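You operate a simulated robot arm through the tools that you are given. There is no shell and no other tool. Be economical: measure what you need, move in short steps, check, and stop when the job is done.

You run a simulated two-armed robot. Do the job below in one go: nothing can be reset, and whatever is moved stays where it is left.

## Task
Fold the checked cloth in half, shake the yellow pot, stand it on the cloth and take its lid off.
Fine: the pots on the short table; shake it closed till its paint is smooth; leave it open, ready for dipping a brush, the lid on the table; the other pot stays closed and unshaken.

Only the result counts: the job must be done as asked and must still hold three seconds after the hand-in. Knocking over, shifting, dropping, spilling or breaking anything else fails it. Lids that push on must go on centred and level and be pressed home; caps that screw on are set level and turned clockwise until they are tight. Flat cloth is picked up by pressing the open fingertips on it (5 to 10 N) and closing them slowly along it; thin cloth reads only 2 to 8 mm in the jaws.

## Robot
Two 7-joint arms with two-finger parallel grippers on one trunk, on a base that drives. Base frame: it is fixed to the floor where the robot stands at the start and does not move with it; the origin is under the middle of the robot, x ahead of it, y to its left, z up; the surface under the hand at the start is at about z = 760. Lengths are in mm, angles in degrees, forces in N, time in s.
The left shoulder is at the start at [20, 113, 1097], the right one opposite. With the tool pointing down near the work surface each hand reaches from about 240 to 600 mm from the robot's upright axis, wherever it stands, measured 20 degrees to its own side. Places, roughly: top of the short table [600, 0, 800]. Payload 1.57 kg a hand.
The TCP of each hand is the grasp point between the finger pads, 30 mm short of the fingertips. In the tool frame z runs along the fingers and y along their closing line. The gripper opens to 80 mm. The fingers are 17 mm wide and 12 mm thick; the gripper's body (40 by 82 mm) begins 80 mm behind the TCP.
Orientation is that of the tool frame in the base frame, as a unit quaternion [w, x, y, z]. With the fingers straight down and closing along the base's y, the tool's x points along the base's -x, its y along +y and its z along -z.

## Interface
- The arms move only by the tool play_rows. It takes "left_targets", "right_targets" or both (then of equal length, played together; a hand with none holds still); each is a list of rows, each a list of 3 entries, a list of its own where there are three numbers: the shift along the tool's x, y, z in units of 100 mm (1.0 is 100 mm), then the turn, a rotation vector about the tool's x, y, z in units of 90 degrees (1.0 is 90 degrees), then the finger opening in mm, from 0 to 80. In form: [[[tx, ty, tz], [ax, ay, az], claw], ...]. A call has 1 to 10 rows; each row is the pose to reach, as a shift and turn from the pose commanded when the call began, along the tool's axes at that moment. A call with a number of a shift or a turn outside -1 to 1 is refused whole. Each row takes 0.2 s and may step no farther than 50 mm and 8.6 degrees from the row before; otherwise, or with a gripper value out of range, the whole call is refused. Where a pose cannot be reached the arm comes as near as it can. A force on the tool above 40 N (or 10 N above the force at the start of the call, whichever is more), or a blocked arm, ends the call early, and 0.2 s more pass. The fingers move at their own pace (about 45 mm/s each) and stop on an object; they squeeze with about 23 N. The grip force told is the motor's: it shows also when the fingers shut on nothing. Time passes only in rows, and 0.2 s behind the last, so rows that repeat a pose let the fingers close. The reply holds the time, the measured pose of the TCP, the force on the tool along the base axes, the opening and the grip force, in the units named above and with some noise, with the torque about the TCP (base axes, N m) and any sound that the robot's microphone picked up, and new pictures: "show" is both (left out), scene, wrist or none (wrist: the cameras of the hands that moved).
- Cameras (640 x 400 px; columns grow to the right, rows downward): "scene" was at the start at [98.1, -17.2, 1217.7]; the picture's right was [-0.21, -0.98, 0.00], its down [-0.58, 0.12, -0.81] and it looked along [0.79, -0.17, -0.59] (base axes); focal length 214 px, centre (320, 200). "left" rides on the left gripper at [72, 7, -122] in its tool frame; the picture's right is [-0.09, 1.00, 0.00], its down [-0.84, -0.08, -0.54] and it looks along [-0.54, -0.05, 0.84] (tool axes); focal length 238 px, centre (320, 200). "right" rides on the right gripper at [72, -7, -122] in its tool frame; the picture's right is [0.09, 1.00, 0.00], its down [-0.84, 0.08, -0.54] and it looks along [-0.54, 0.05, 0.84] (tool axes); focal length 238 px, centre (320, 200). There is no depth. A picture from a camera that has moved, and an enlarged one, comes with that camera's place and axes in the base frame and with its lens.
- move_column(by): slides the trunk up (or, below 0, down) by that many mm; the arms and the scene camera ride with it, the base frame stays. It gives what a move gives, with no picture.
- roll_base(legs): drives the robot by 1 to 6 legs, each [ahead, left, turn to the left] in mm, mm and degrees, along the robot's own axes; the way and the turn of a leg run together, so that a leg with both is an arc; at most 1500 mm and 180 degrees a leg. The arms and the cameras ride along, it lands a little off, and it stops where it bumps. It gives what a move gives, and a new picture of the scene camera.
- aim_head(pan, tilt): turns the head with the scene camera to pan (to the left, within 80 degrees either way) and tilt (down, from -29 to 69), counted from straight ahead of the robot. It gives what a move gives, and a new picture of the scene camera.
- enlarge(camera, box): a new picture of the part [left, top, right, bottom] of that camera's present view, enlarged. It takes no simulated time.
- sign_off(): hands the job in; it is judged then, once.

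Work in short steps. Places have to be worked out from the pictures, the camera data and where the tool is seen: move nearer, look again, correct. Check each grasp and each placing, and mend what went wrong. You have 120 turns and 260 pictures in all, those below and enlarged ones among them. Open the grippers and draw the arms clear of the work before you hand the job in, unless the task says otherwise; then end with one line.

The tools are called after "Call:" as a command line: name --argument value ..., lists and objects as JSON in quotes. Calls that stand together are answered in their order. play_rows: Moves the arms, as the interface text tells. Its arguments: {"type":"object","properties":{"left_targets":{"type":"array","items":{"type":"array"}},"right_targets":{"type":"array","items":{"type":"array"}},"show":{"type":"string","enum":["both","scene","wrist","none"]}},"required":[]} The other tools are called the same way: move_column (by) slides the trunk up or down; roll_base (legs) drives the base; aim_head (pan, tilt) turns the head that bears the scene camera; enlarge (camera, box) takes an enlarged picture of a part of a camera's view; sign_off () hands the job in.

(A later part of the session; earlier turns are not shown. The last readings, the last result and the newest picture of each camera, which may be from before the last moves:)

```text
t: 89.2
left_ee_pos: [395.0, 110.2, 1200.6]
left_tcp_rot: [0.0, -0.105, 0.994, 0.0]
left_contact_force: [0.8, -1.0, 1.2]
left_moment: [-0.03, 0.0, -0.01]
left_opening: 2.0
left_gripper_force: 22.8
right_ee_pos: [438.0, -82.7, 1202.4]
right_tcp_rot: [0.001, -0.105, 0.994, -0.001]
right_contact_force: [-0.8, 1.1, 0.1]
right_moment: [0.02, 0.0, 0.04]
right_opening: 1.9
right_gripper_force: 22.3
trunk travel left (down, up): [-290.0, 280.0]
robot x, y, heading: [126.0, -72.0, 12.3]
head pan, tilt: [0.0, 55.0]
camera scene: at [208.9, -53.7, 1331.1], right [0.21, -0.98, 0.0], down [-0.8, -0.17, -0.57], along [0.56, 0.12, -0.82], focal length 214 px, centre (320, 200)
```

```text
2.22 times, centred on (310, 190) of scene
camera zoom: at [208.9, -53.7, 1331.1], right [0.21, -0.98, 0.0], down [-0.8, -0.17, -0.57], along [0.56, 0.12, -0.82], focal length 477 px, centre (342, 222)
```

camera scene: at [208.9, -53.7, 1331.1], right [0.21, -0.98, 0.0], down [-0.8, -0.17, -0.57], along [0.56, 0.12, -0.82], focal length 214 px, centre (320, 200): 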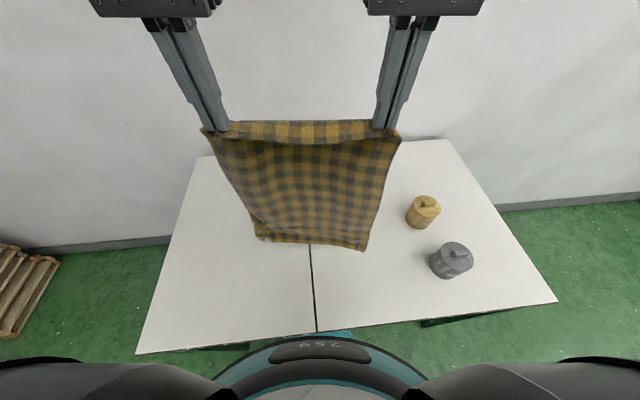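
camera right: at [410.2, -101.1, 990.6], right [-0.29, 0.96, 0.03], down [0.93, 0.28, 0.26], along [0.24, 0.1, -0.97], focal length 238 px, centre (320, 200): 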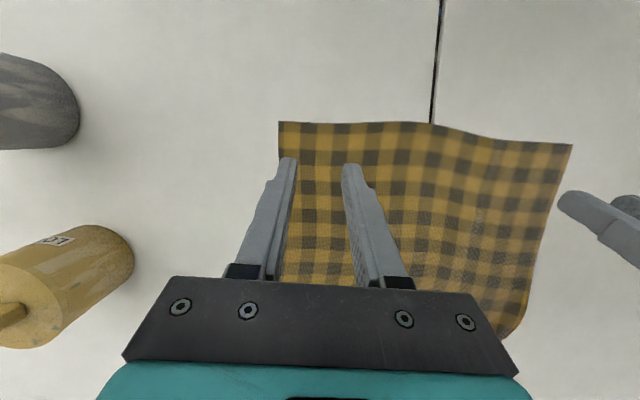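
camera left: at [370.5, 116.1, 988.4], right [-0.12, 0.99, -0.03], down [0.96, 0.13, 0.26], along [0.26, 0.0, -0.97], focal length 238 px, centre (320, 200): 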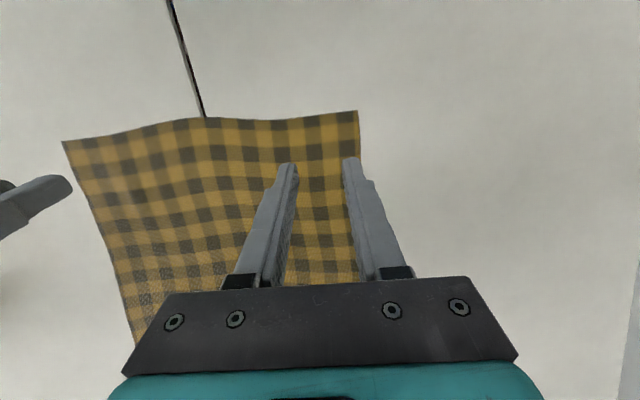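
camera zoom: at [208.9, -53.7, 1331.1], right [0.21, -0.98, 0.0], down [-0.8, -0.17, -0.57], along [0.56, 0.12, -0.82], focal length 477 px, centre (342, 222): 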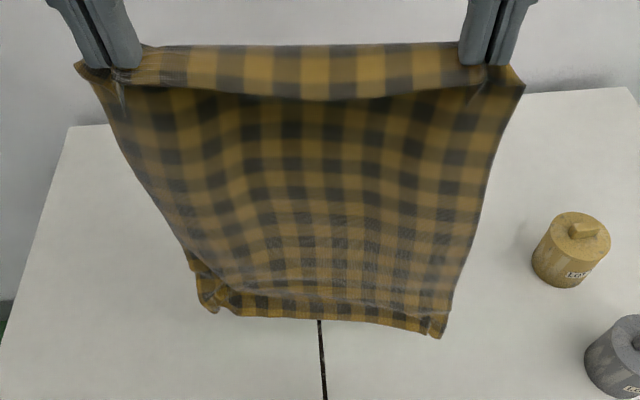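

The hang length suggests the hem is turned up ~40 mm on the far face. I brush it the other way: lower and drag it away from me, then lift again.

Call:
move_column --by -50

Call:
play_rows --left_targets '[[[0, 0, 0.3], [0, 0, 0], 0], [[-0.1, 0, 0.6], [0, 0, 0], 0], [[-0.3, 0, 0.9], [0, 0, 0], 0], [[-0.5, 0, 0.95], [0, 0, 0], 0], [[-0.75, 0, 0.95], [0, 0, 0], 0], [[-1.0, 0, 0.95], [0, 0, 0], 0], [[-1.0, 0, 0.6], [0, 0, 0], 0], [[-1.0, 0, 0.2], [0, 0, 0], 0], [[-1.0, 0, -0.2], [0, 0, 0], 0], [[-1.0, 0, -0.2], [0, 0, 0], 0]]' --right_targets '[[[0, 0, 0.3], [0, 0, 0], 0], [[-0.1, 0, 0.6], [0, 0, 0], 0], [[-0.3, 0, 0.9], [0, 0, 0], 0], [[-0.5, 0, 0.95], [0, 0, 0], 0], [[-0.75, 0, 0.95], [0, 0, 0], 0], [[-1.0, 0, 0.95], [0, 0, 0], 0], [[-1.0, 0, 0.6], [0, 0, 0], 0], [[-1.0, 0, 0.2], [0, 0, 0], 0], [[-1.0, 0, -0.2], [0, 0, 0], 0], [[-1.0, 0, -0.2], [0, 0, 0], 0]]' --show "none"

Call:
enlarge --camera "scene" --box '[210, 50, 410, 230]'

```text
t: 90.2
left_ee_pos: [395.4, 109.4, 1151.3]
left_tcp_rot: [0.0, -0.106, 0.994, 0.0]
left_contact_force: [0.2, -1.2, -0.6]
left_moment: [-0.06, 0.01, -0.01]
left_opening: 2.1
left_gripper_force: 23.2
right_ee_pos: [438.9, -82.6, 1151.0]
right_tcp_rot: [0.0, -0.104, 0.995, 0.0]
right_contact_force: [0.0, 0.5, -0.6]
right_moment: [0.04, -0.03, 0.01]
right_opening: 1.9
right_gripper_force: 23.5
trunk travel left (down, up): [-240.0, 330.0]
robot x, y, heading: [123.5, -67.9, 11.9]
head pan, tilt: [0.0, 55.0]
```

```text
t: 92.4
left_ee_pos: [493.8, 132.5, 1170.3]
left_tcp_rot: [0.0, -0.105, 0.994, -0.001]
left_contact_force: [1.0, -2.2, 0.8]
left_moment: [-0.04, -0.02, 0.01]
left_opening: 1.8
left_gripper_force: 22.9
right_ee_pos: [536.8, -62.0, 1170.5]
right_tcp_rot: [0.0, -0.104, 0.995, 0.001]
right_contact_force: [-1.9, 2.4, -0.9]
right_moment: [0.07, 0.02, 0.0]
right_opening: 1.9
right_gripper_force: 22.8
trunk travel left (down, up): [-240.0, 330.0]
robot x, y, heading: [124.4, -74.0, 12.1]
head pan, tilt: [0.0, 55.0]
```

```text
2.22 times, centred on (310, 140) of scene
camera zoom: at [209.7, -53.5, 1281.0], right [0.21, -0.98, 0.0], down [-0.8, -0.17, -0.57], along [0.56, 0.12, -0.82], focal length 477 px, centre (342, 333)
```

zoom: 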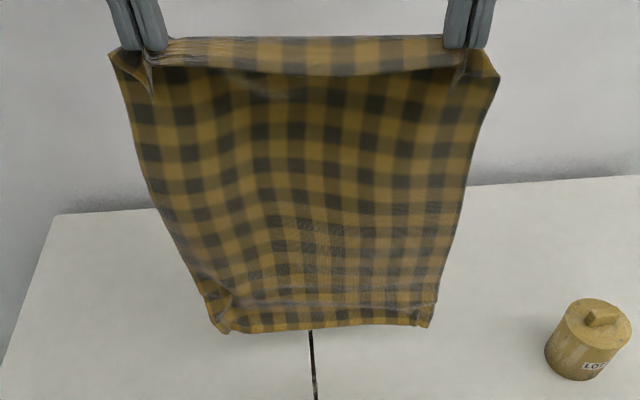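

The hem now hangs straight at full length (~365 mm below the grips). Since I hold the near edge, laying the bottom hem down near me, out to the crease, and back gives a clean fold. I move in to s≈262 for touchdown.

Call:
play_rows --left_targets '[[[0.23, 0, 0], [0, 0, 0], 0], [[0.47, 0, 0], [0, 0, 0], 0], [[0.7, 0, 0], [0, 0, 0], 0]]' --right_targets '[[[0.23, 0, 0], [0, 0, 0], 0], [[0.47, 0, 0], [0, 0, 0], 0], [[0.7, 0, 0], [0, 0, 0], 0]]' --show "none"

Call:
play_rows --left_targets '[[[0.23, 0, 0], [0, 0, 0], 0], [[0.47, 0, 0], [0, 0, 0], 0], [[0.7, 0, 0], [0, 0, 0], 0], [[0.7, 0, 0], [0, 0, 0], 0], [[0.7, 0, 0], [0, 0, 0], 0]]' --right_targets '[[[0.23, 0, 0], [0, 0, 0], 0], [[0.47, 0, 0], [0, 0, 0], 0], [[0.7, 0, 0], [0, 0, 0], 0], [[0.7, 0, 0], [0, 0, 0], 0], [[0.7, 0, 0], [0, 0, 0], 0]]' --show "scene"

```text
t: 93.2
left_ee_pos: [423.8, 115.7, 1171.2]
left_tcp_rot: [0.0, -0.106, 0.994, 0.0]
left_contact_force: [0.6, -1.8, 0.6]
left_moment: [-0.04, 0.01, 0.0]
left_opening: 2.1
left_gripper_force: 22.5
right_ee_pos: [467.4, -77.7, 1171.0]
right_tcp_rot: [0.0, -0.104, 0.995, 0.0]
right_contact_force: [0.5, 1.6, -0.8]
right_moment: [0.05, -0.01, -0.03]
right_opening: 1.9
right_gripper_force: 22.9
trunk travel left (down, up): [-240.0, 330.0]
robot x, y, heading: [124.8, -70.4, 12.2]
head pan, tilt: [0.0, 55.0]
```

```text
t: 94.4
left_ee_pos: [357.2, 103.0, 1171.6]
left_tcp_rot: [0.0, -0.105, 0.994, 0.001]
left_contact_force: [0.1, -0.9, -0.7]
left_moment: [-0.01, -0.05, 0.02]
left_opening: 1.9
left_gripper_force: 23.4
right_ee_pos: [399.2, -90.5, 1171.4]
right_tcp_rot: [-0.001, -0.104, 0.995, 0.0]
right_contact_force: [-0.3, 0.8, 0.3]
right_moment: [0.03, 0.03, 0.02]
right_opening: 2.0
right_gripper_force: 22.1
trunk travel left (down, up): [-240.0, 330.0]
robot x, y, heading: [127.3, -70.6, 11.8]
head pan, tilt: [0.0, 55.0]
camera scene: at [209.3, -53.6, 1281.0], right [0.21, -0.98, 0.0], down [-0.8, -0.17, -0.57], along [0.56, 0.12, -0.82], focal length 214 px, centre (320, 200)
```

scene: 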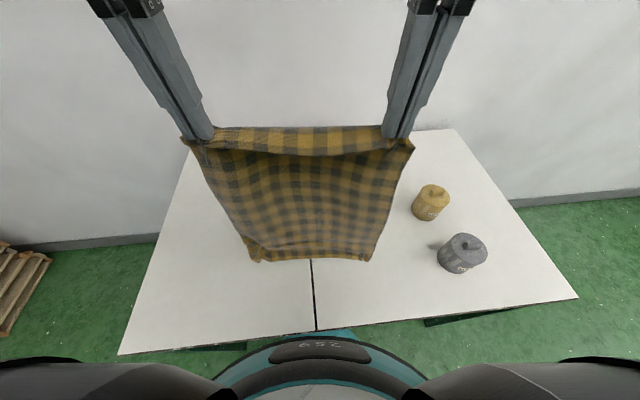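

Hem hangs directly below at s≈258. I lower and move outward along the 45° line to lay the lower half.

Call:
play_rows --left_targets '[[[0, 0, 0.13], [0, 0, 0], 0], [[-0.1, 0, 0.26], [0, 0, 0], 0], [[-0.3, 0, 0.46], [0, 0, 0], 0], [[-0.5, 0, 0.66], [0, 0, 0], 0], [[-0.7, 0, 0.85], [0, 0, 0], 0], [[-0.85, 0, 1.0], [0, 0, 0], 0]]' --right_targets '[[[0, 0, 0.13], [0, 0, 0], 0], [[-0.1, 0, 0.26], [0, 0, 0], 0], [[-0.3, 0, 0.46], [0, 0, 0], 0], [[-0.5, 0, 0.66], [0, 0, 0], 0], [[-0.7, 0, 0.85], [0, 0, 0], 0], [[-0.85, 0, 1.0], [0, 0, 0], 0]]' --show "scene"

Call:
enlarge --camera "scene" --box '[210, 100, 410, 280]'

```text
t: 95.8
left_ee_pos: [441.1, 119.7, 1069.4]
left_tcp_rot: [0.0, -0.105, 0.994, 0.0]
left_contact_force: [0.8, -0.2, -0.4]
left_moment: [-0.04, 0.0, 0.01]
left_opening: 2.1
left_gripper_force: 22.5
right_ee_pos: [483.6, -73.1, 1070.8]
right_tcp_rot: [0.0, -0.105, 0.994, 0.0]
right_contact_force: [0.2, 0.2, -0.3]
right_moment: [0.03, 0.04, 0.01]
right_opening: 1.8
right_gripper_force: 23.2
trunk travel left (down, up): [-240.0, 330.0]
robot x, y, heading: [126.2, -71.3, 12.0]
head pan, tilt: [0.0, 55.0]
camera scene: at [209.6, -53.5, 1281.0], right [0.21, -0.98, 0.0], down [-0.8, -0.17, -0.57], along [0.56, 0.12, -0.82], focal length 214 px, centre (320, 200)
```

scene: 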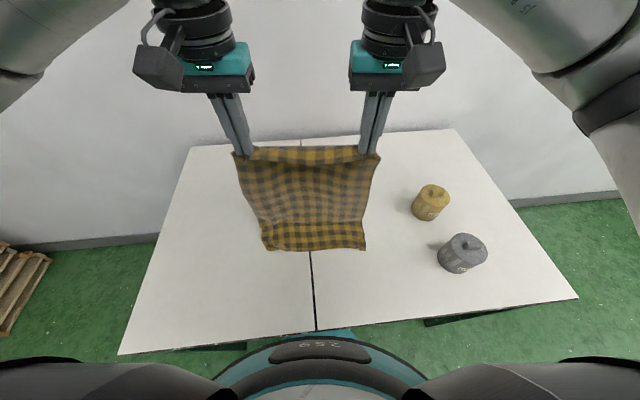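

```text
2.22 times, centred on (310, 190) of scene
camera zoom: at [209.6, -53.5, 1281.0], right [0.21, -0.98, 0.0], down [-0.8, -0.17, -0.57], along [0.56, 0.12, -0.82], focal length 477 px, centre (342, 222)
```

zoom: 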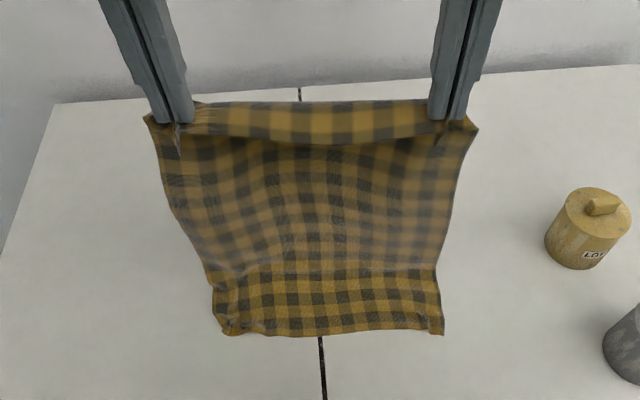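

The lower hem landed straight at s≈297 (left corner slightly tucked). I continue outward to the crease position at ~485.

Call:
play_rows --left_targets '[[[-0.25, 0, 0.18], [0, 0, 0], 0], [[-0.5, 0, 0.36], [0, 0, 0], 0], [[-0.75, 0, 0.54], [0, 0, 0], 0], [[-1.0, 0, 0.72], [0, 0, 0], 0]]' --right_targets '[[[-0.25, 0, 0.18], [0, 0, 0], 0], [[-0.5, 0, 0.36], [0, 0, 0], 0], [[-0.75, 0, 0.54], [0, 0, 0], 0], [[-1.0, 0, 0.72], [0, 0, 0], 0]]' --show "none"

Call:
play_rows --left_targets '[[[-0.25, 0, 0.18], [0, 0, 0], 0], [[-0.48, 0, 0.35], [0, 0, 0], 0]]' --right_targets '[[[-0.25, 0, 0.18], [0, 0, 0], 0], [[-0.48, 0, 0.35], [0, 0, 0], 0]]' --show "scene"

Call:
enlarge --camera "scene" --box '[210, 100, 410, 280]'

```text
t: 96.8
left_ee_pos: [538.3, 141.1, 998.4]
left_tcp_rot: [0.0, -0.104, 0.995, 0.0]
left_contact_force: [0.6, -0.9, -0.2]
left_moment: [-0.06, -0.01, -0.03]
left_opening: 2.3
left_gripper_force: 22.9
right_ee_pos: [582.8, -51.7, 1000.0]
right_tcp_rot: [0.0, -0.104, 0.995, 0.001]
right_contact_force: [-1.1, 1.5, 0.2]
right_moment: [0.06, 0.02, 0.07]
right_opening: 1.5
right_gripper_force: 22.9
trunk travel left (down, up): [-240.0, 330.0]
robot x, y, heading: [127.4, -71.7, 12.0]
head pan, tilt: [0.0, 55.0]
```

```text
t: 97.4
left_ee_pos: [585.4, 150.6, 964.0]
left_tcp_rot: [0.0, -0.103, 0.995, 0.0]
left_contact_force: [0.4, -1.9, -0.8]
left_moment: [-0.03, 0.01, 0.03]
left_opening: 2.1
left_gripper_force: 23.0
right_ee_pos: [628.3, -43.0, 963.9]
right_tcp_rot: [0.0, -0.105, 0.994, -0.001]
right_contact_force: [-1.4, 1.3, -0.1]
right_moment: [0.03, 0.04, 0.0]
right_opening: 1.9
right_gripper_force: 22.7
trunk travel left (down, up): [-240.0, 330.0]
robot x, y, heading: [125.3, -72.0, 11.7]
head pan, tilt: [0.0, 55.0]
camera scene: at [209.8, -53.5, 1281.0], right [0.21, -0.98, 0.0], down [-0.8, -0.17, -0.57], along [0.56, 0.12, -0.82], focal length 214 px, centre (320, 200)
```

scene: 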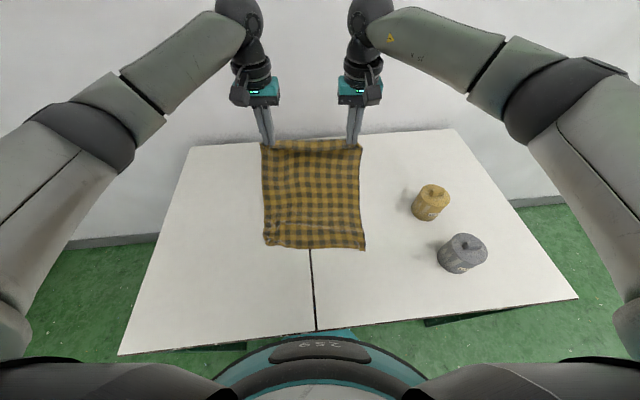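

```text
2.22 times, centred on (310, 190) of scene
camera zoom: at [209.8, -53.5, 1281.0], right [0.21, -0.98, 0.0], down [-0.8, -0.17, -0.57], along [0.56, 0.12, -0.82], focal length 477 px, centre (342, 222)
```

zoom: 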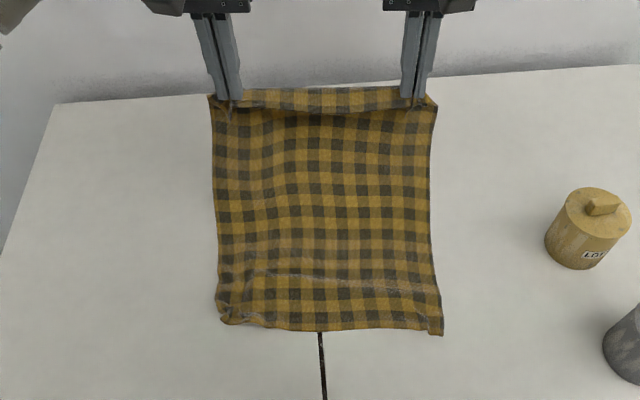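

Laid out to ~490 with little slack and the hem still at 297. Now I bring the held edge down and back toward me over the lower half.

Call:
play_rows --left_targets '[[[0.08, 0, 0.2], [0, 0, 0], 0], [[0.24, 0, 0.44], [0, 0, 0], 0], [[0.45, 0, 0.68], [0, 0, 0], 0], [[0.7, 0, 0.9], [0, 0, 0], 0]]' --right_targets '[[[0.08, 0, 0.2], [0, 0, 0], 0], [[0.24, 0, 0.44], [0, 0, 0], 0], [[0.45, 0, 0.68], [0, 0, 0], 0], [[0.7, 0, 0.9], [0, 0, 0], 0]]' --show "none"

Call:
play_rows --left_targets '[[[0.23, 0, 0.18], [0, 0, 0], 0], [[0.46, 0, 0.35], [0, 0, 0], 0], [[0.69, 0, 0.5], [0, 0, 0], 0], [[0.9, 0, 0.6], [0, 0, 0], 0]]' --right_targets '[[[0.23, 0, 0.18], [0, 0, 0], 0], [[0.46, 0, 0.35], [0, 0, 0], 0], [[0.69, 0, 0.5], [0, 0, 0], 0], [[0.9, 0, 0.6], [0, 0, 0], 0]]'

Call:
enlarge --camera "scene" --box '[210, 120, 410, 280]'

```text
t: 98.4
left_ee_pos: [515.2, 137.2, 873.2]
left_tcp_rot: [0.001, -0.105, 0.994, 0.001]
left_contact_force: [0.2, -0.8, -0.1]
left_moment: [-0.06, 0.0, 0.02]
left_opening: 1.8
left_gripper_force: 22.8
right_ee_pos: [558.8, -56.7, 874.7]
right_tcp_rot: [0.0, -0.105, 0.995, 0.001]
right_contact_force: [-0.3, 1.6, 0.6]
right_moment: [0.01, -0.01, -0.03]
right_opening: 1.8
right_gripper_force: 22.8
trunk travel left (down, up): [-240.0, 330.0]
robot x, y, heading: [124.3, -70.2, 11.9]
head pan, tilt: [0.0, 55.0]
```

```text
t: 99.4
left_ee_pos: [427.8, 116.7, 813.9]
left_tcp_rot: [0.001, -0.105, 0.994, 0.0]
left_contact_force: [0.3, -0.4, -0.6]
left_moment: [-0.03, 0.02, 0.0]
left_opening: 2.3
left_gripper_force: 22.5
right_ee_pos: [469.9, -75.4, 813.3]
right_tcp_rot: [0.001, -0.105, 0.994, 0.0]
right_contact_force: [0.3, 1.0, -1.1]
right_moment: [0.05, 0.0, -0.02]
right_opening: 1.7
right_gripper_force: 23.1
trunk travel left (down, up): [-240.0, 330.0]
robot x, y, heading: [124.7, -69.3, 11.9]
head pan, tilt: [0.0, 55.0]
camera scene: at [209.1, -53.7, 1281.1], right [0.21, -0.98, 0.0], down [-0.8, -0.17, -0.57], along [0.56, 0.12, -0.82], focal length 214 px, centre (320, 200)
camera right: at [400.9, -97.4, 936.6], right [-0.3, 0.96, 0.0], down [0.8, 0.25, 0.54], along [0.52, 0.16, -0.84], focal length 238 px, centre (320, 200)
camera left: at [356.4, 108.0, 936.9], right [-0.12, 0.99, 0.0], down [0.83, 0.1, 0.54], along [0.54, 0.06, -0.84], focal length 238 px, centre (320, 200)
```

scene: 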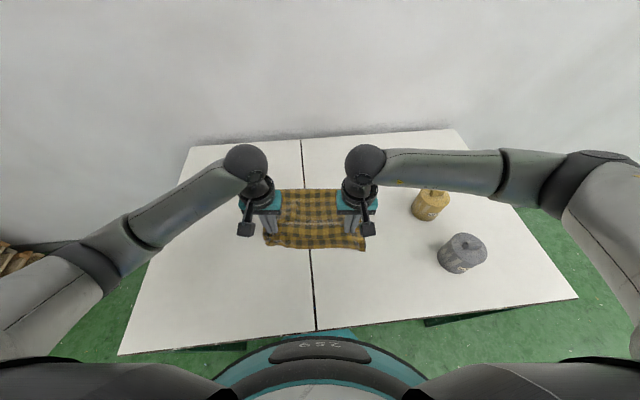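
right: 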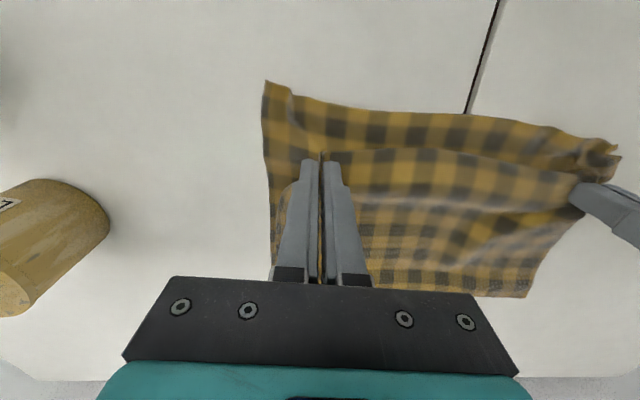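
left: 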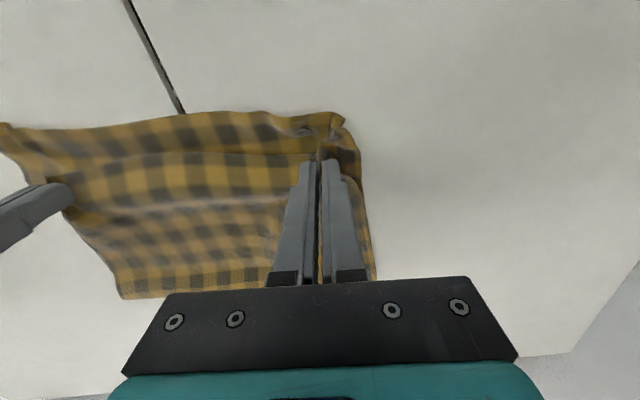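

```text
2.50 times, centred on (310, 200) of scene
camera zoom: at [209.1, -53.7, 1281.1], right [0.21, -0.98, 0.0], down [-0.8, -0.17, -0.57], along [0.56, 0.12, -0.82], focal length 536 px, centre (345, 200)
```

zoom: 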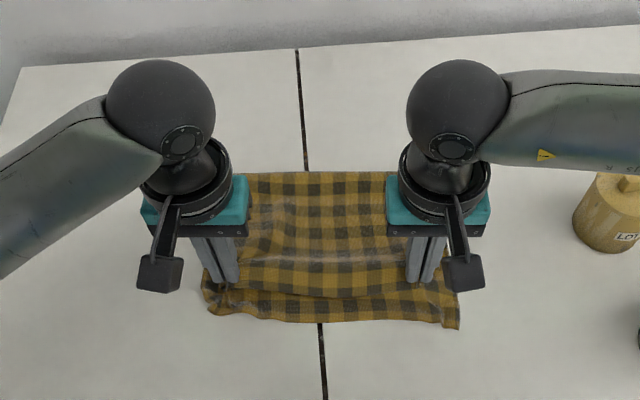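

The fold is lying well, crease ~485–490, held edge ~25 mm short of the lower hem. I finish the approach, set it down and open slowly.

Call:
play_rows --left_targets '[[[0.15, 0, 0.06], [0, 0, 0], 0], [[0.27, 0, 0.13], [0, 0, 0], 0], [[0.27, 0, 0.18], [0, 0, 0], 0], [[0.27, 0, 0.18], [0, 0, 0], 5], [[0.27, 0, 0.18], [0, 0, 0], 12], [[0.27, 0, 0.18], [0, 0, 0], 20], [[0.27, 0, 0.18], [0, 0, 0], 30], [[0.27, 0, 0.08], [0, 0, 0], 34], [[0.27, 0, -0.3], [0, 0, 0], 34], [[0.2, 0.1, -0.7], [0, 0, 0], 34]]' --right_targets '[[[0.15, 0, 0.06], [0, 0, 0], 0], [[0.27, 0, 0.13], [0, 0, 0], 0], [[0.27, 0, 0.18], [0, 0, 0], 0], [[0.27, 0, 0.18], [0, 0, 0], 5], [[0.27, 0, 0.18], [0, 0, 0], 12], [[0.27, 0, 0.18], [0, 0, 0], 20], [[0.27, 0, 0.18], [0, 0, 0], 30], [[0.27, 0, 0.08], [0, 0, 0], 34], [[0.27, 0, -0.3], [0, 0, 0], 34], [[0.2, 0, -0.7], [0, 0, 0], 34]]'

Call:
play_rows --left_targets '[[[-0.3, 0.3, -0.2], [0, 0, 0], 40], [[-0.6, 0.6, -0.4], [0, 0, 0], 40], [[-0.8, 0.9, -0.5], [0, 0, 0], 40]]' --right_targets '[[[-0.3, -0.2, -0.3], [0, 0, 0], 40], [[-0.6, -0.4, -0.5], [0, 0, 0], 40], [[-0.9, -0.6, -0.7], [0, 0, 0], 40]]' --show "none"

Call:
enlarge --camera "scene" --box '[230, 160, 410, 270]'

```text
t: 101.6
left_ee_pos: [407.2, 122.7, 884.8]
left_tcp_rot: [0.0, -0.104, 0.995, 0.0]
left_contact_force: [0.3, -0.5, 0.3]
left_moment: [0.0, 0.01, 0.01]
left_opening: 34.0
left_gripper_force: 0.1
right_ee_pos: [452.5, -79.6, 884.0]
right_tcp_rot: [0.0, -0.104, 0.995, 0.0]
right_contact_force: [0.4, -0.2, -0.1]
right_moment: [0.01, 0.04, 0.02]
right_opening: 34.0
right_gripper_force: 0.1
trunk travel left (down, up): [-240.0, 330.0]
robot x, y, heading: [129.0, -76.2, 12.1]
head pan, tilt: [0.0, 55.0]
camera scene: at [209.4, -53.4, 1281.1], right [0.21, -0.98, 0.0], down [-0.8, -0.17, -0.57], along [0.56, 0.12, -0.82], focal length 214 px, centre (320, 200)
camera right: at [382.5, -101.2, 1007.5], right [-0.3, 0.95, 0.0], down [0.8, 0.25, 0.54], along [0.52, 0.16, -0.84], focal length 238 px, centre (320, 200)
camera left: at [335.7, 113.4, 1007.1], right [-0.12, 0.99, 0.0], down [0.83, 0.1, 0.54], along [0.54, 0.06, -0.84], focal length 238 px, centre (320, 200)
```

scene: 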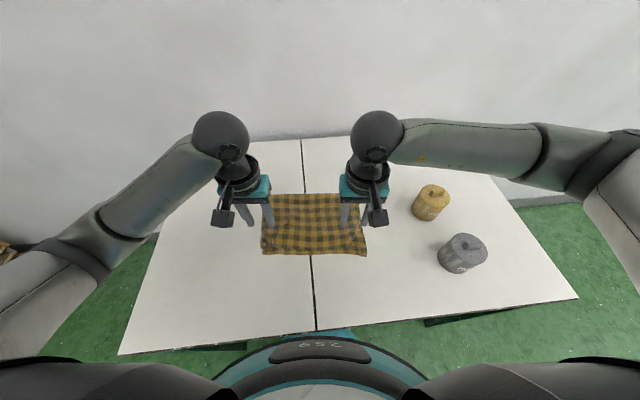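
right: 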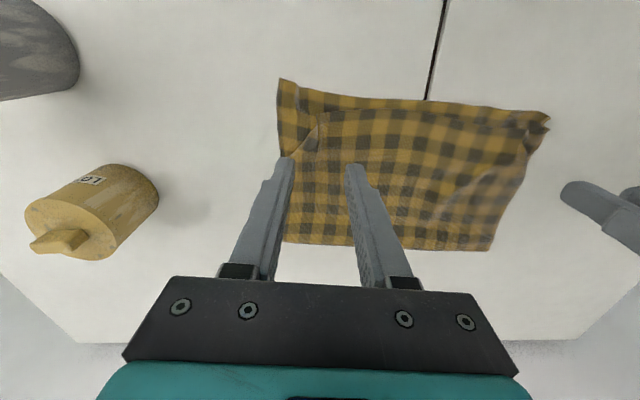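
left: 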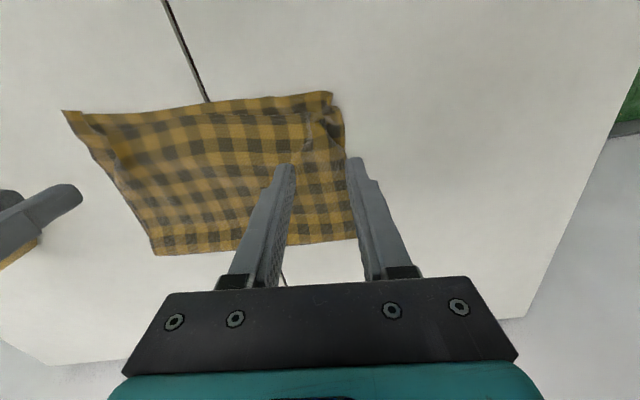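

```text
t: 102.4
left_ee_pos: [466.6, 227.7, 933.0]
left_tcp_rot: [0.0, -0.106, 0.994, -0.001]
left_contact_force: [0.4, 0.3, 0.8]
left_moment: [0.02, 0.01, -0.03]
left_opening: 40.1
left_gripper_force: 0.1
right_ee_pos: [553.4, -120.2, 955.1]
right_tcp_rot: [0.0, -0.105, 0.994, 0.0]
right_contact_force: [0.1, -1.7, -0.5]
right_moment: [0.03, 0.02, 0.03]
right_opening: 40.0
right_gripper_force: 0.0
trunk travel left (down, up): [-240.0, 330.0]
robot x, y, heading: [127.2, -74.0, 12.0]
head pan, tilt: [0.0, 55.0]
```

```text
3.56 times, centred on (320, 215) of scene
camera zoom: at [209.4, -53.5, 1281.0], right [0.21, -0.98, 0.0], down [-0.8, -0.17, -0.57], along [0.56, 0.12, -0.82], focal length 763 px, centre (320, 147)
```

zoom: 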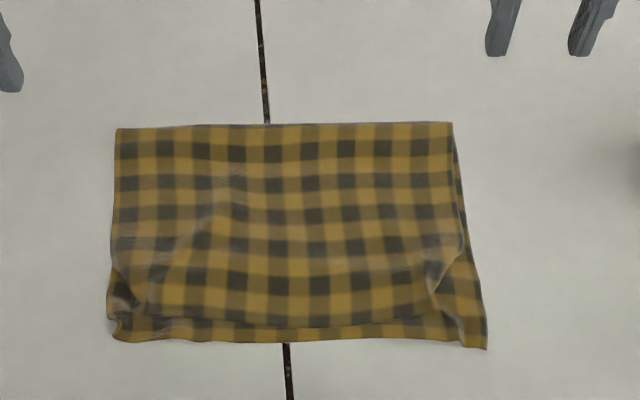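

An excellent fold: 191 mm deep (half of 376), edges within ~15 mm. Now the yellow pot: I bring the right hand near it with the gripper fully open to look closely.

Call:
play_rows --right_targets '[[[0, -0.33, -0.1], [0, 0, 0], 80], [[0, -0.66, -0.2], [0, 0, 0], 80], [[0, -1.0, -0.3], [0, 0, 0], 80]]' --show "none"

Call:
play_rows --right_targets '[[[0.1, -0.2, 0], [0, 0, 0], 80], [[0.2, -0.4, 0], [0, 0, 0], 80], [[0.3, -0.6, 0], [0, 0, 0], 80]]'

Call:
enlarge --camera "scene" --box '[400, 160, 500, 280]'

```text
t: 103.2
left_ee_pos: [467.4, 227.8, 934.2]
left_tcp_rot: [-0.001, -0.105, 0.994, 0.0]
left_contact_force: [0.3, 0.3, 0.4]
left_moment: [0.01, -0.01, -0.01]
left_opening: 40.1
left_gripper_force: 0.1
right_ee_pos: [573.6, -217.2, 983.7]
right_tcp_rot: [0.0, -0.104, 0.995, 0.001]
right_contact_force: [0.3, -0.3, 0.9]
right_moment: [-0.02, -0.03, 0.0]
right_opening: 80.0
right_gripper_force: 0.0
trunk travel left (down, up): [-240.0, 330.0]
robot x, y, heading: [129.2, -75.3, 12.1]
head pan, tilt: [0.0, 55.0]
```

```text
t: 104.0
left_ee_pos: [466.6, 227.2, 934.8]
left_tcp_rot: [0.0, -0.105, 0.994, 0.0]
left_contact_force: [-0.9, 0.0, 0.1]
left_moment: [-0.01, -0.04, -0.04]
left_opening: 40.3
left_gripper_force: 0.0
right_ee_pos: [554.1, -281.5, 985.2]
right_tcp_rot: [-0.001, -0.105, 0.994, 0.0]
right_contact_force: [-0.3, 0.1, -0.5]
right_moment: [0.02, 0.0, 0.01]
right_opening: 80.0
right_gripper_force: 0.0
trunk travel left (down, up): [-240.0, 330.0]
robot x, y, heading: [125.0, -72.1, 12.1]
head pan, tilt: [0.0, 55.0]
camera scene: at [209.2, -53.8, 1281.1], right [0.21, -0.98, 0.0], down [-0.8, -0.17, -0.57], along [0.56, 0.12, -0.82], focal length 214 px, centre (320, 200)
camera right: at [486.7, -304.2, 1107.9], right [-0.3, 0.95, 0.0], down [0.8, 0.25, 0.54], along [0.52, 0.16, -0.84], focal length 238 px, centre (320, 200)
```

scene: 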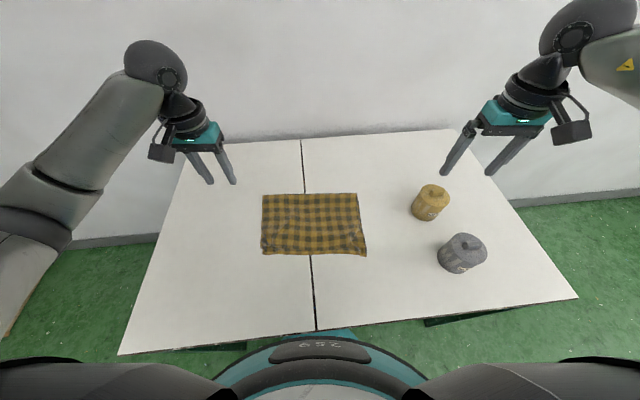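
right: 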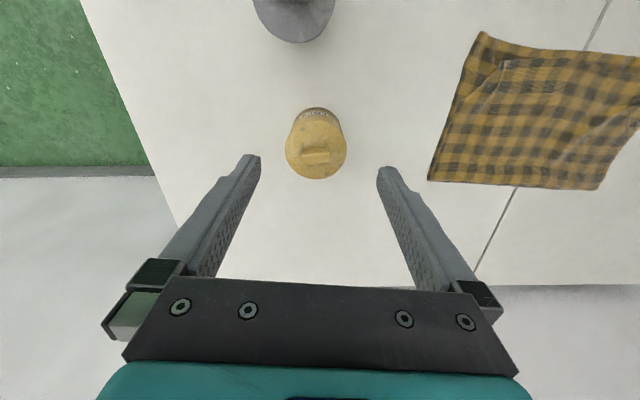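

```text
3.33 times, centred on (450, 220) of scene
camera zoom: at [209.2, -53.8, 1281.1], right [0.21, -0.98, 0.0], down [-0.8, -0.17, -0.57], along [0.56, 0.12, -0.82], focal length 715 px, centre (-113, 133)
```

zoom: 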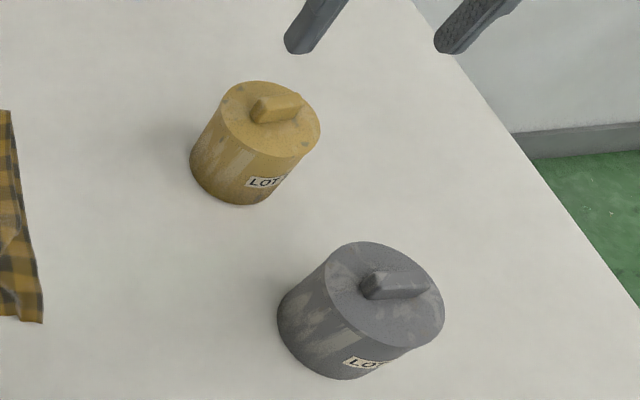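

Pot diameter looks ~75 mm, just within the 80 mm opening, centred near s≈406, l≈-300. I move over it and down partway for a finer look.

Call:
play_rows --right_targets '[[[-0.16, -0.02, 0.2], [0, 0, 0], 80], [[-0.32, -0.04, 0.5], [0, 0, 0], 80], [[-0.33, -0.04, 0.75], [0, 0, 0], 80]]' --show "wrist"

Call:
enlarge --camera "right" --box '[230, 60, 410, 220]'

```text
t: 104.8
left_ee_pos: [466.5, 227.5, 934.4]
left_tcp_rot: [0.001, -0.105, 0.994, 0.0]
left_contact_force: [0.2, -0.4, 0.0]
left_moment: [-0.01, -0.02, -0.03]
left_opening: 40.1
left_gripper_force: 0.0
right_ee_pos: [589.3, -279.4, 909.7]
right_tcp_rot: [0.0, -0.104, 0.995, 0.0]
right_contact_force: [-0.4, 1.3, 0.1]
right_moment: [0.01, 0.04, 0.0]
right_opening: 79.8
right_gripper_force: 0.0
trunk travel left (down, up): [-240.0, 330.0]
robot x, y, heading: [127.5, -75.1, 11.9]
head pan, tilt: [0.0, 55.0]
camera right: at [519.7, -301.7, 1032.2], right [-0.3, 0.95, 0.0], down [0.8, 0.25, 0.54], along [0.52, 0.16, -0.84], focal length 238 px, centre (320, 200)
```

right: 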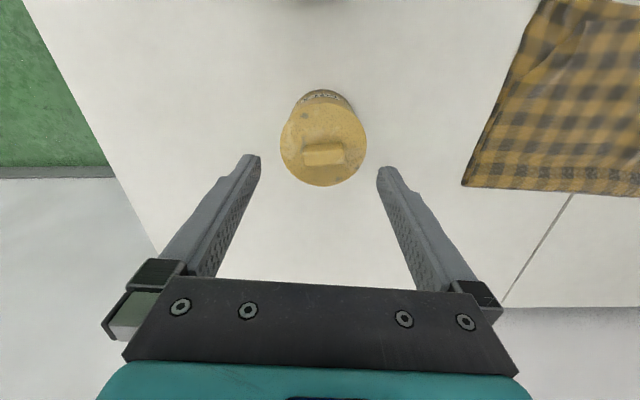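

```text
2.50 times, centred on (320, 140) of right
camera zoom: at [519.7, -301.7, 1032.2], right [-0.3, 0.95, 0.0], down [0.8, 0.25, 0.54], along [0.52, 0.16, -0.84], focal length 596 px, centre (320, 350)
```

zoom: 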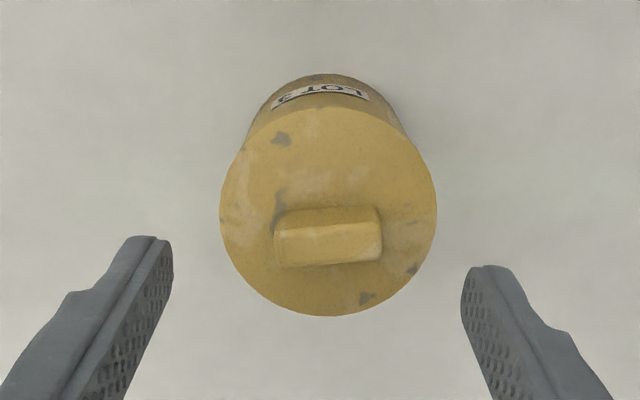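

Refined: pot top z≈833, diameter ~75 mm, offset +2 mm to the left. I correct and lower the fingers just around the lid.

Call:
play_rows --right_targets '[[[0, 0.022, 0.2], [0, 0, 0], 80], [[0, 0.022, 0.4], [0, 0, 0], 80]]' --show "wrist"

Call:
enlarge --camera "right" --box '[230, 100, 410, 240]'

```text
t: 105.4
left_ee_pos: [467.3, 226.7, 933.7]
left_tcp_rot: [0.001, -0.105, 0.994, 0.0]
left_contact_force: [0.2, 0.0, -0.1]
left_moment: [0.0, 0.01, -0.01]
left_opening: 40.2
left_gripper_force: 0.1
right_ee_pos: [589.1, -277.5, 869.2]
right_tcp_rot: [0.0, -0.105, 0.995, -0.002]
right_contact_force: [-0.4, -0.3, 0.3]
right_moment: [0.01, 0.01, 0.01]
right_opening: 79.9
right_gripper_force: 0.0
trunk travel left (down, up): [-240.0, 330.0]
robot x, y, heading: [126.7, -70.9, 11.9]
head pan, tilt: [0.0, 55.0]
camera right: at [519.4, -299.6, 991.8], right [-0.3, 0.95, 0.0], down [0.8, 0.25, 0.54], along [0.52, 0.16, -0.84], focal length 238 px, centre (320, 200)
```

right: 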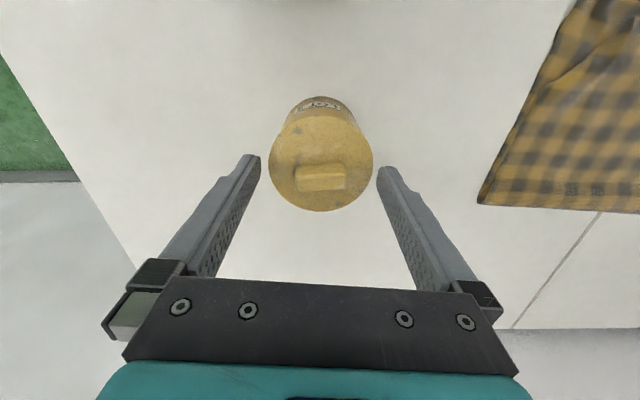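

```text
2.86 times, centred on (320, 170) of right
camera zoom: at [519.4, -299.6, 991.8], right [-0.3, 0.95, 0.0], down [0.8, 0.25, 0.54], along [0.52, 0.16, -0.84], focal length 681 px, centre (320, 286)
```

zoom: 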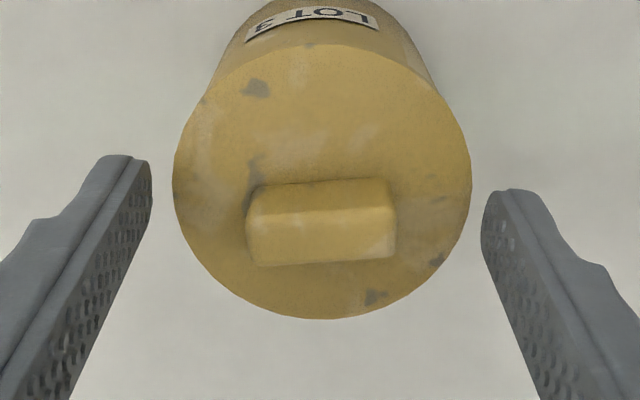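

Diameter 75 mm confirmed; centring is within ~1.5 mm. I nudge and go down around the body.

Call:
play_rows --right_targets '[[[0.01, 0.013, 0.1], [0, 0, 0], 80], [[0.01, 0.013, 0.2], [0, 0, 0], 80], [[0.01, 0.013, 0.35], [0, 0, 0], 80], [[0.01, 0.013, 0.5], [0, 0, 0], 80], [[0.01, 0.013, 0.62], [0, 0, 0], 80]]' --show "wrist"

```text
t: 106.6
left_ee_pos: [466.4, 227.9, 934.4]
left_tcp_rot: [0.001, -0.105, 0.994, 0.0]
left_contact_force: [0.5, -0.2, 0.0]
left_moment: [-0.02, 0.02, -0.01]
left_opening: 39.9
left_gripper_force: 0.1
right_ee_pos: [586.2, -276.7, 807.1]
right_tcp_rot: [0.0, -0.105, 0.995, 0.001]
right_contact_force: [-0.9, 0.3, -0.3]
right_moment: [-0.02, -0.03, 0.03]
right_opening: 80.3
right_gripper_force: 0.1
trunk travel left (down, up): [-240.0, 330.0]
robot x, y, heading: [128.8, -68.9, 12.1]
head pan, tilt: [0.0, 55.0]
camera right: at [517.8, -298.6, 929.7], right [-0.3, 0.95, 0.0], down [0.8, 0.25, 0.54], along [0.52, 0.16, -0.84], focal length 238 px, centre (320, 200)
```

right: 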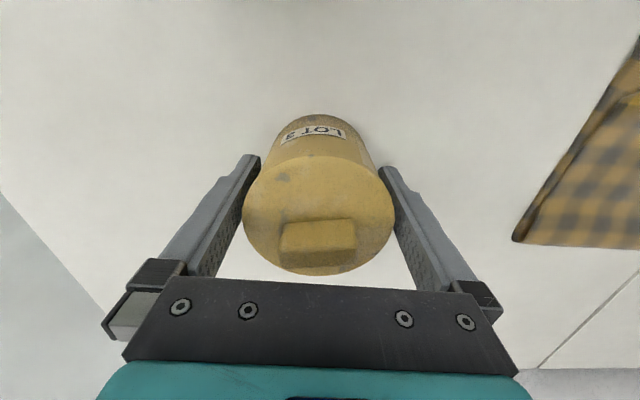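

No contact, the fingers straddle the pot. I close to grip it.

Call:
play_rows --right_targets '[[[0, 0, 0], [0, 0, 0], 74], [[0, 0, 0], [0, 0, 0], 68], [[0, 0, 0], [0, 0, 0], 60], [[0, 0, 0], [0, 0, 0], 60]]' --show "none"

```text
t: 107.6
left_ee_pos: [466.5, 227.0, 934.5]
left_tcp_rot: [0.0, -0.105, 0.994, 0.0]
left_contact_force: [0.5, -0.2, -0.5]
left_moment: [0.05, -0.01, 0.0]
left_opening: 39.7
left_gripper_force: 0.1
right_ee_pos: [586.3, -276.5, 806.1]
right_tcp_rot: [0.0, -0.104, 0.995, 0.0]
right_contact_force: [-0.5, -0.7, -0.7]
right_moment: [-0.05, -0.01, 0.0]
right_opening: 71.3
right_gripper_force: 22.7
trunk travel left (down, up): [-240.0, 330.0]
robot x, y, heading: [126.2, -71.6, 11.7]
head pan, tilt: [0.0, 55.0]
heard: snap
```

Gripped at 71 mm, but a "snap" was heard. I look before moving on.

Call:
enlarge --camera "right" --box '[220, 90, 420, 300]'

Call:
enlarge --camera "scene" --box '[390, 140, 510, 260]'

```text
1.90 times, centred on (320, 195) of right
camera zoom: at [517.8, -298.8, 929.8], right [-0.3, 0.95, 0.0], down [0.8, 0.25, 0.54], along [0.52, 0.16, -0.84], focal length 454 px, centre (320, 210)
```

zoom: 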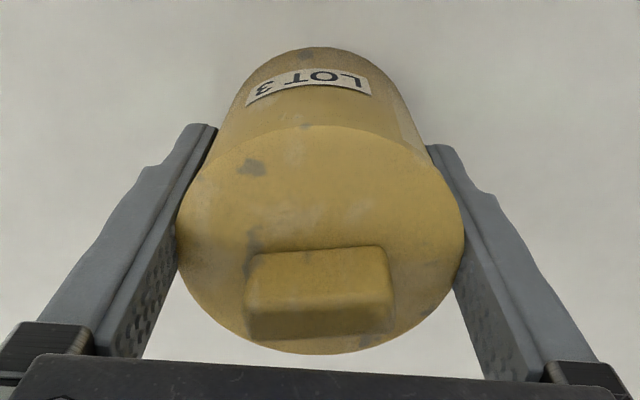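

```text
3.33 times, centred on (450, 200) of scene
camera zoom: at [209.4, -53.8, 1281.0], right [0.21, -0.98, 0.0], down [-0.8, -0.17, -0.57], along [0.56, 0.12, -0.82], focal length 715 px, centre (-113, 200)
```

zoom: 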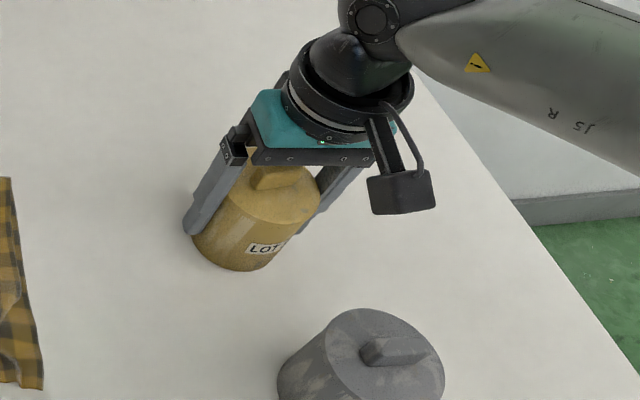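

The lid looks seated. I lift gently 60 mm and check weight and sound.

Call:
play_rows --right_targets '[[[0, 0, -0.1], [0, 0, 0], 50], [[0, 0, -0.3], [0, 0, 0], 50], [[0, 0, -0.5], [0, 0, 0], 50], [[0, 0, -0.7], [0, 0, 0], 50], [[0, 0, -0.7], [0, 0, 0], 50]]' --show "wrist"

Call:
enlarge --camera "scene" --box '[390, 100, 510, 240]'

```text
t: 108.8
left_ee_pos: [466.6, 226.1, 934.1]
left_tcp_rot: [0.0, -0.105, 0.994, 0.0]
left_contact_force: [-0.1, 0.8, 0.2]
left_moment: [0.0, 0.02, 0.03]
left_opening: 39.9
left_gripper_force: 0.2
right_ee_pos: [586.7, -275.2, 877.5]
right_tcp_rot: [0.0, -0.105, 0.995, -0.001]
right_contact_force: [0.0, 0.2, 0.7]
right_moment: [-0.01, -0.03, 0.0]
right_opening: 71.4
right_gripper_force: 23.0
trunk travel left (down, up): [-240.0, 330.0]
robot x, y, heading: [125.6, -74.8, 11.9]
head pan, tilt: [0.0, 55.0]
camera right: at [518.1, -297.5, 1000.2], right [-0.3, 0.95, 0.0], down [0.8, 0.25, 0.54], along [0.52, 0.16, -0.84], focal length 238 px, centre (320, 200)
```

right: 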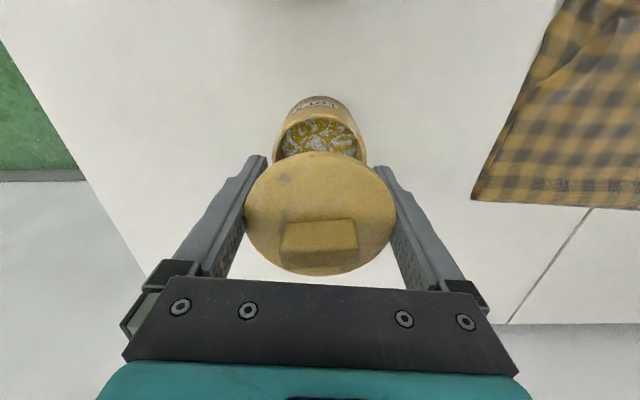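

```text
2.86 times, centred on (450, 170) of scene
camera zoom: at [209.4, -53.6, 1281.0], right [0.21, -0.98, 0.0], down [-0.8, -0.17, -0.57], along [0.56, 0.12, -0.82], focal length 613 px, centre (-51, 286)
```

zoom: 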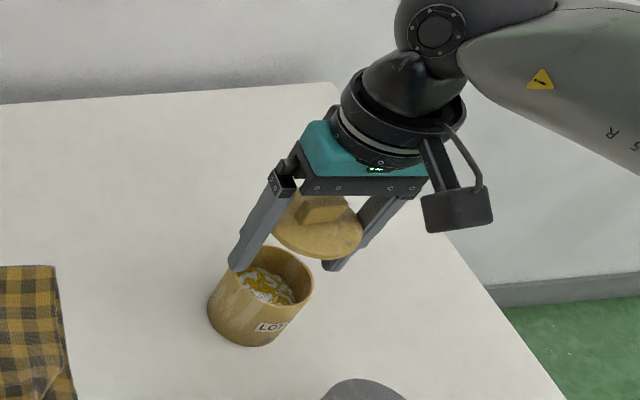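

The grip took only the lid and pulled it off: it's a push-on lid, wider than the body. Nothing spilled; I lower it straight back down the same path and press it home.

Call:
play_rows --right_targets '[[[0, 0, 0.2], [0, 0, 0], 50], [[0, 0, 0.4], [0, 0, 0], 50], [[0, 0, 0.55], [0, 0, 0], 50], [[0, 0, 0.64], [0, 0, 0], 50], [[0, 0, 0.68], [0, 0, 0], 50], [[0, 0, 0.7], [0, 0, 0], 50]]' --show "wrist"

```text
t: 110.2
left_ee_pos: [465.4, 228.4, 933.7]
left_tcp_rot: [0.0, -0.106, 0.994, 0.0]
left_contact_force: [-0.9, 0.3, 0.2]
left_moment: [0.0, -0.01, 0.0]
left_opening: 40.0
left_gripper_force: 0.0
right_ee_pos: [587.0, -275.4, 806.5]
right_tcp_rot: [0.001, -0.105, 0.995, 0.0]
right_contact_force: [0.4, 1.2, 0.1]
right_moment: [-0.02, -0.02, 0.0]
right_opening: 71.0
right_gripper_force: 23.1
trunk travel left (down, up): [-240.0, 330.0]
robot x, y, heading: [124.4, -72.0, 11.9]
head pan, tilt: [0.0, 55.0]
camera right: at [518.4, -298.0, 930.0], right [-0.3, 0.95, 0.0], down [0.8, 0.25, 0.54], along [0.52, 0.16, -0.84], focal length 238 px, centre (320, 200)
```

right: 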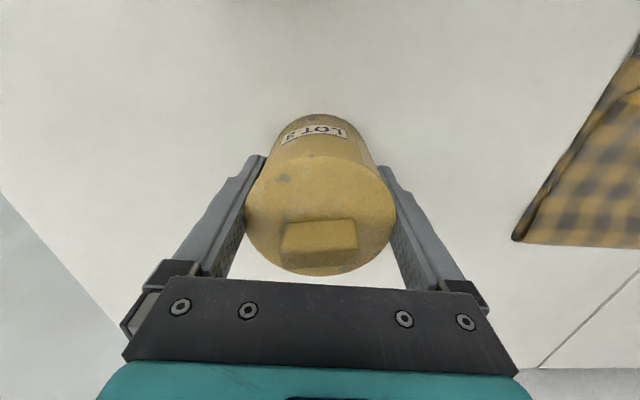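

Back at the original height without contact force yet. I press down a few mm more, watching force and sound.

Call:
play_rows --right_targets '[[[0, 0, 0.015], [0, 0, 0], 50], [[0, 0, 0.03], [0, 0, 0], 50], [[0, 0, 0.045], [0, 0, 0], 50]]' --show "none"

```text
t: 111.0
left_ee_pos: [464.6, 228.0, 935.0]
left_tcp_rot: [0.001, -0.105, 0.994, -0.001]
left_contact_force: [-0.5, -0.4, 0.0]
left_moment: [-0.01, -0.01, -0.03]
left_opening: 40.1
left_gripper_force: 0.0
right_ee_pos: [588.0, -275.5, 806.2]
right_tcp_rot: [0.003, -0.104, 0.995, 0.0]
right_contact_force: [-3.7, -2.3, 24.5]
right_moment: [0.0, -0.05, -0.31]
right_opening: 71.6
right_gripper_force: 22.8
trunk travel left (down, up): [-240.0, 330.0]
robot x, y, heading: [127.3, -74.3, 12.3]
head pan, tilt: [0.0, 55.0]
heard: snap
```

A snap at 25 N: the lid is home again. I relax, open, rise clear and check it.

Call:
play_rows --right_targets '[[[0, 0, -0.045], [0, 0, 0], 50], [[0, 0, -0.045], [0, 0, 0], 80], [[0, 0, -0.045], [0, 0, 0], 80], [[0, 0, -0.3], [0, 0, 0], 80], [[0, 0, -0.6], [0, 0, 0], 80], [[0, 0, -0.95], [0, 0, 0], 80]]' --show "wrist"

Call:
enlarge --camera "scene" --box '[390, 160, 490, 250]'

```text
t: 112.4
left_ee_pos: [467.1, 227.7, 933.1]
left_tcp_rot: [0.0, -0.106, 0.994, 0.0]
left_contact_force: [-0.1, 0.6, 0.6]
left_moment: [0.0, 0.02, 0.0]
left_opening: 39.9
left_gripper_force: 0.0
right_ee_pos: [586.8, -276.4, 897.8]
right_tcp_rot: [0.0, -0.104, 0.995, 0.0]
right_contact_force: [0.5, 1.3, 0.0]
right_moment: [-0.01, -0.01, 0.01]
right_opening: 80.2
right_gripper_force: 0.1
trunk travel left (down, up): [-240.0, 330.0]
robot x, y, heading: [128.4, -73.8, 11.9]
head pan, tilt: [0.0, 55.0]
camera right: at [517.7, -298.3, 1021.2], right [-0.3, 0.95, 0.0], down [0.8, 0.25, 0.54], along [0.52, 0.16, -0.84], focal length 238 px, centre (320, 200)
```

right: 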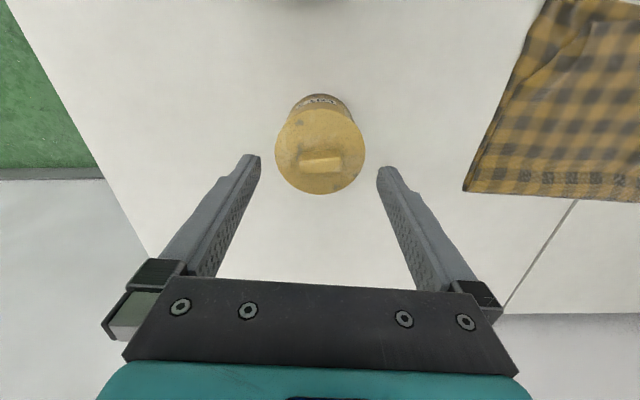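

```text
4.44 times, centred on (440, 205) of scene
camera zoom: at [209.3, -53.6, 1281.1], right [0.21, -0.98, 0.0], down [-0.8, -0.17, -0.57], along [0.56, 0.12, -0.82], focal length 953 px, centre (-213, 178)
```

zoom: 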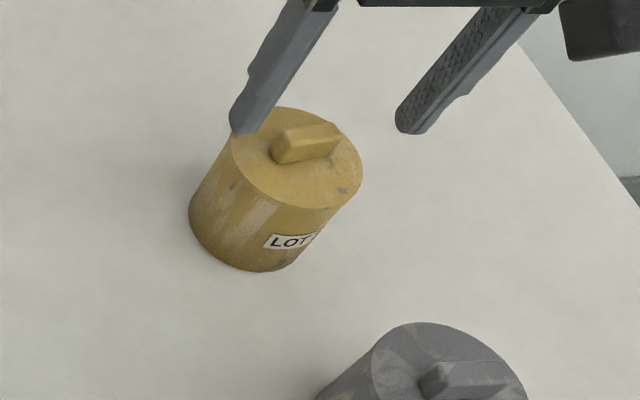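

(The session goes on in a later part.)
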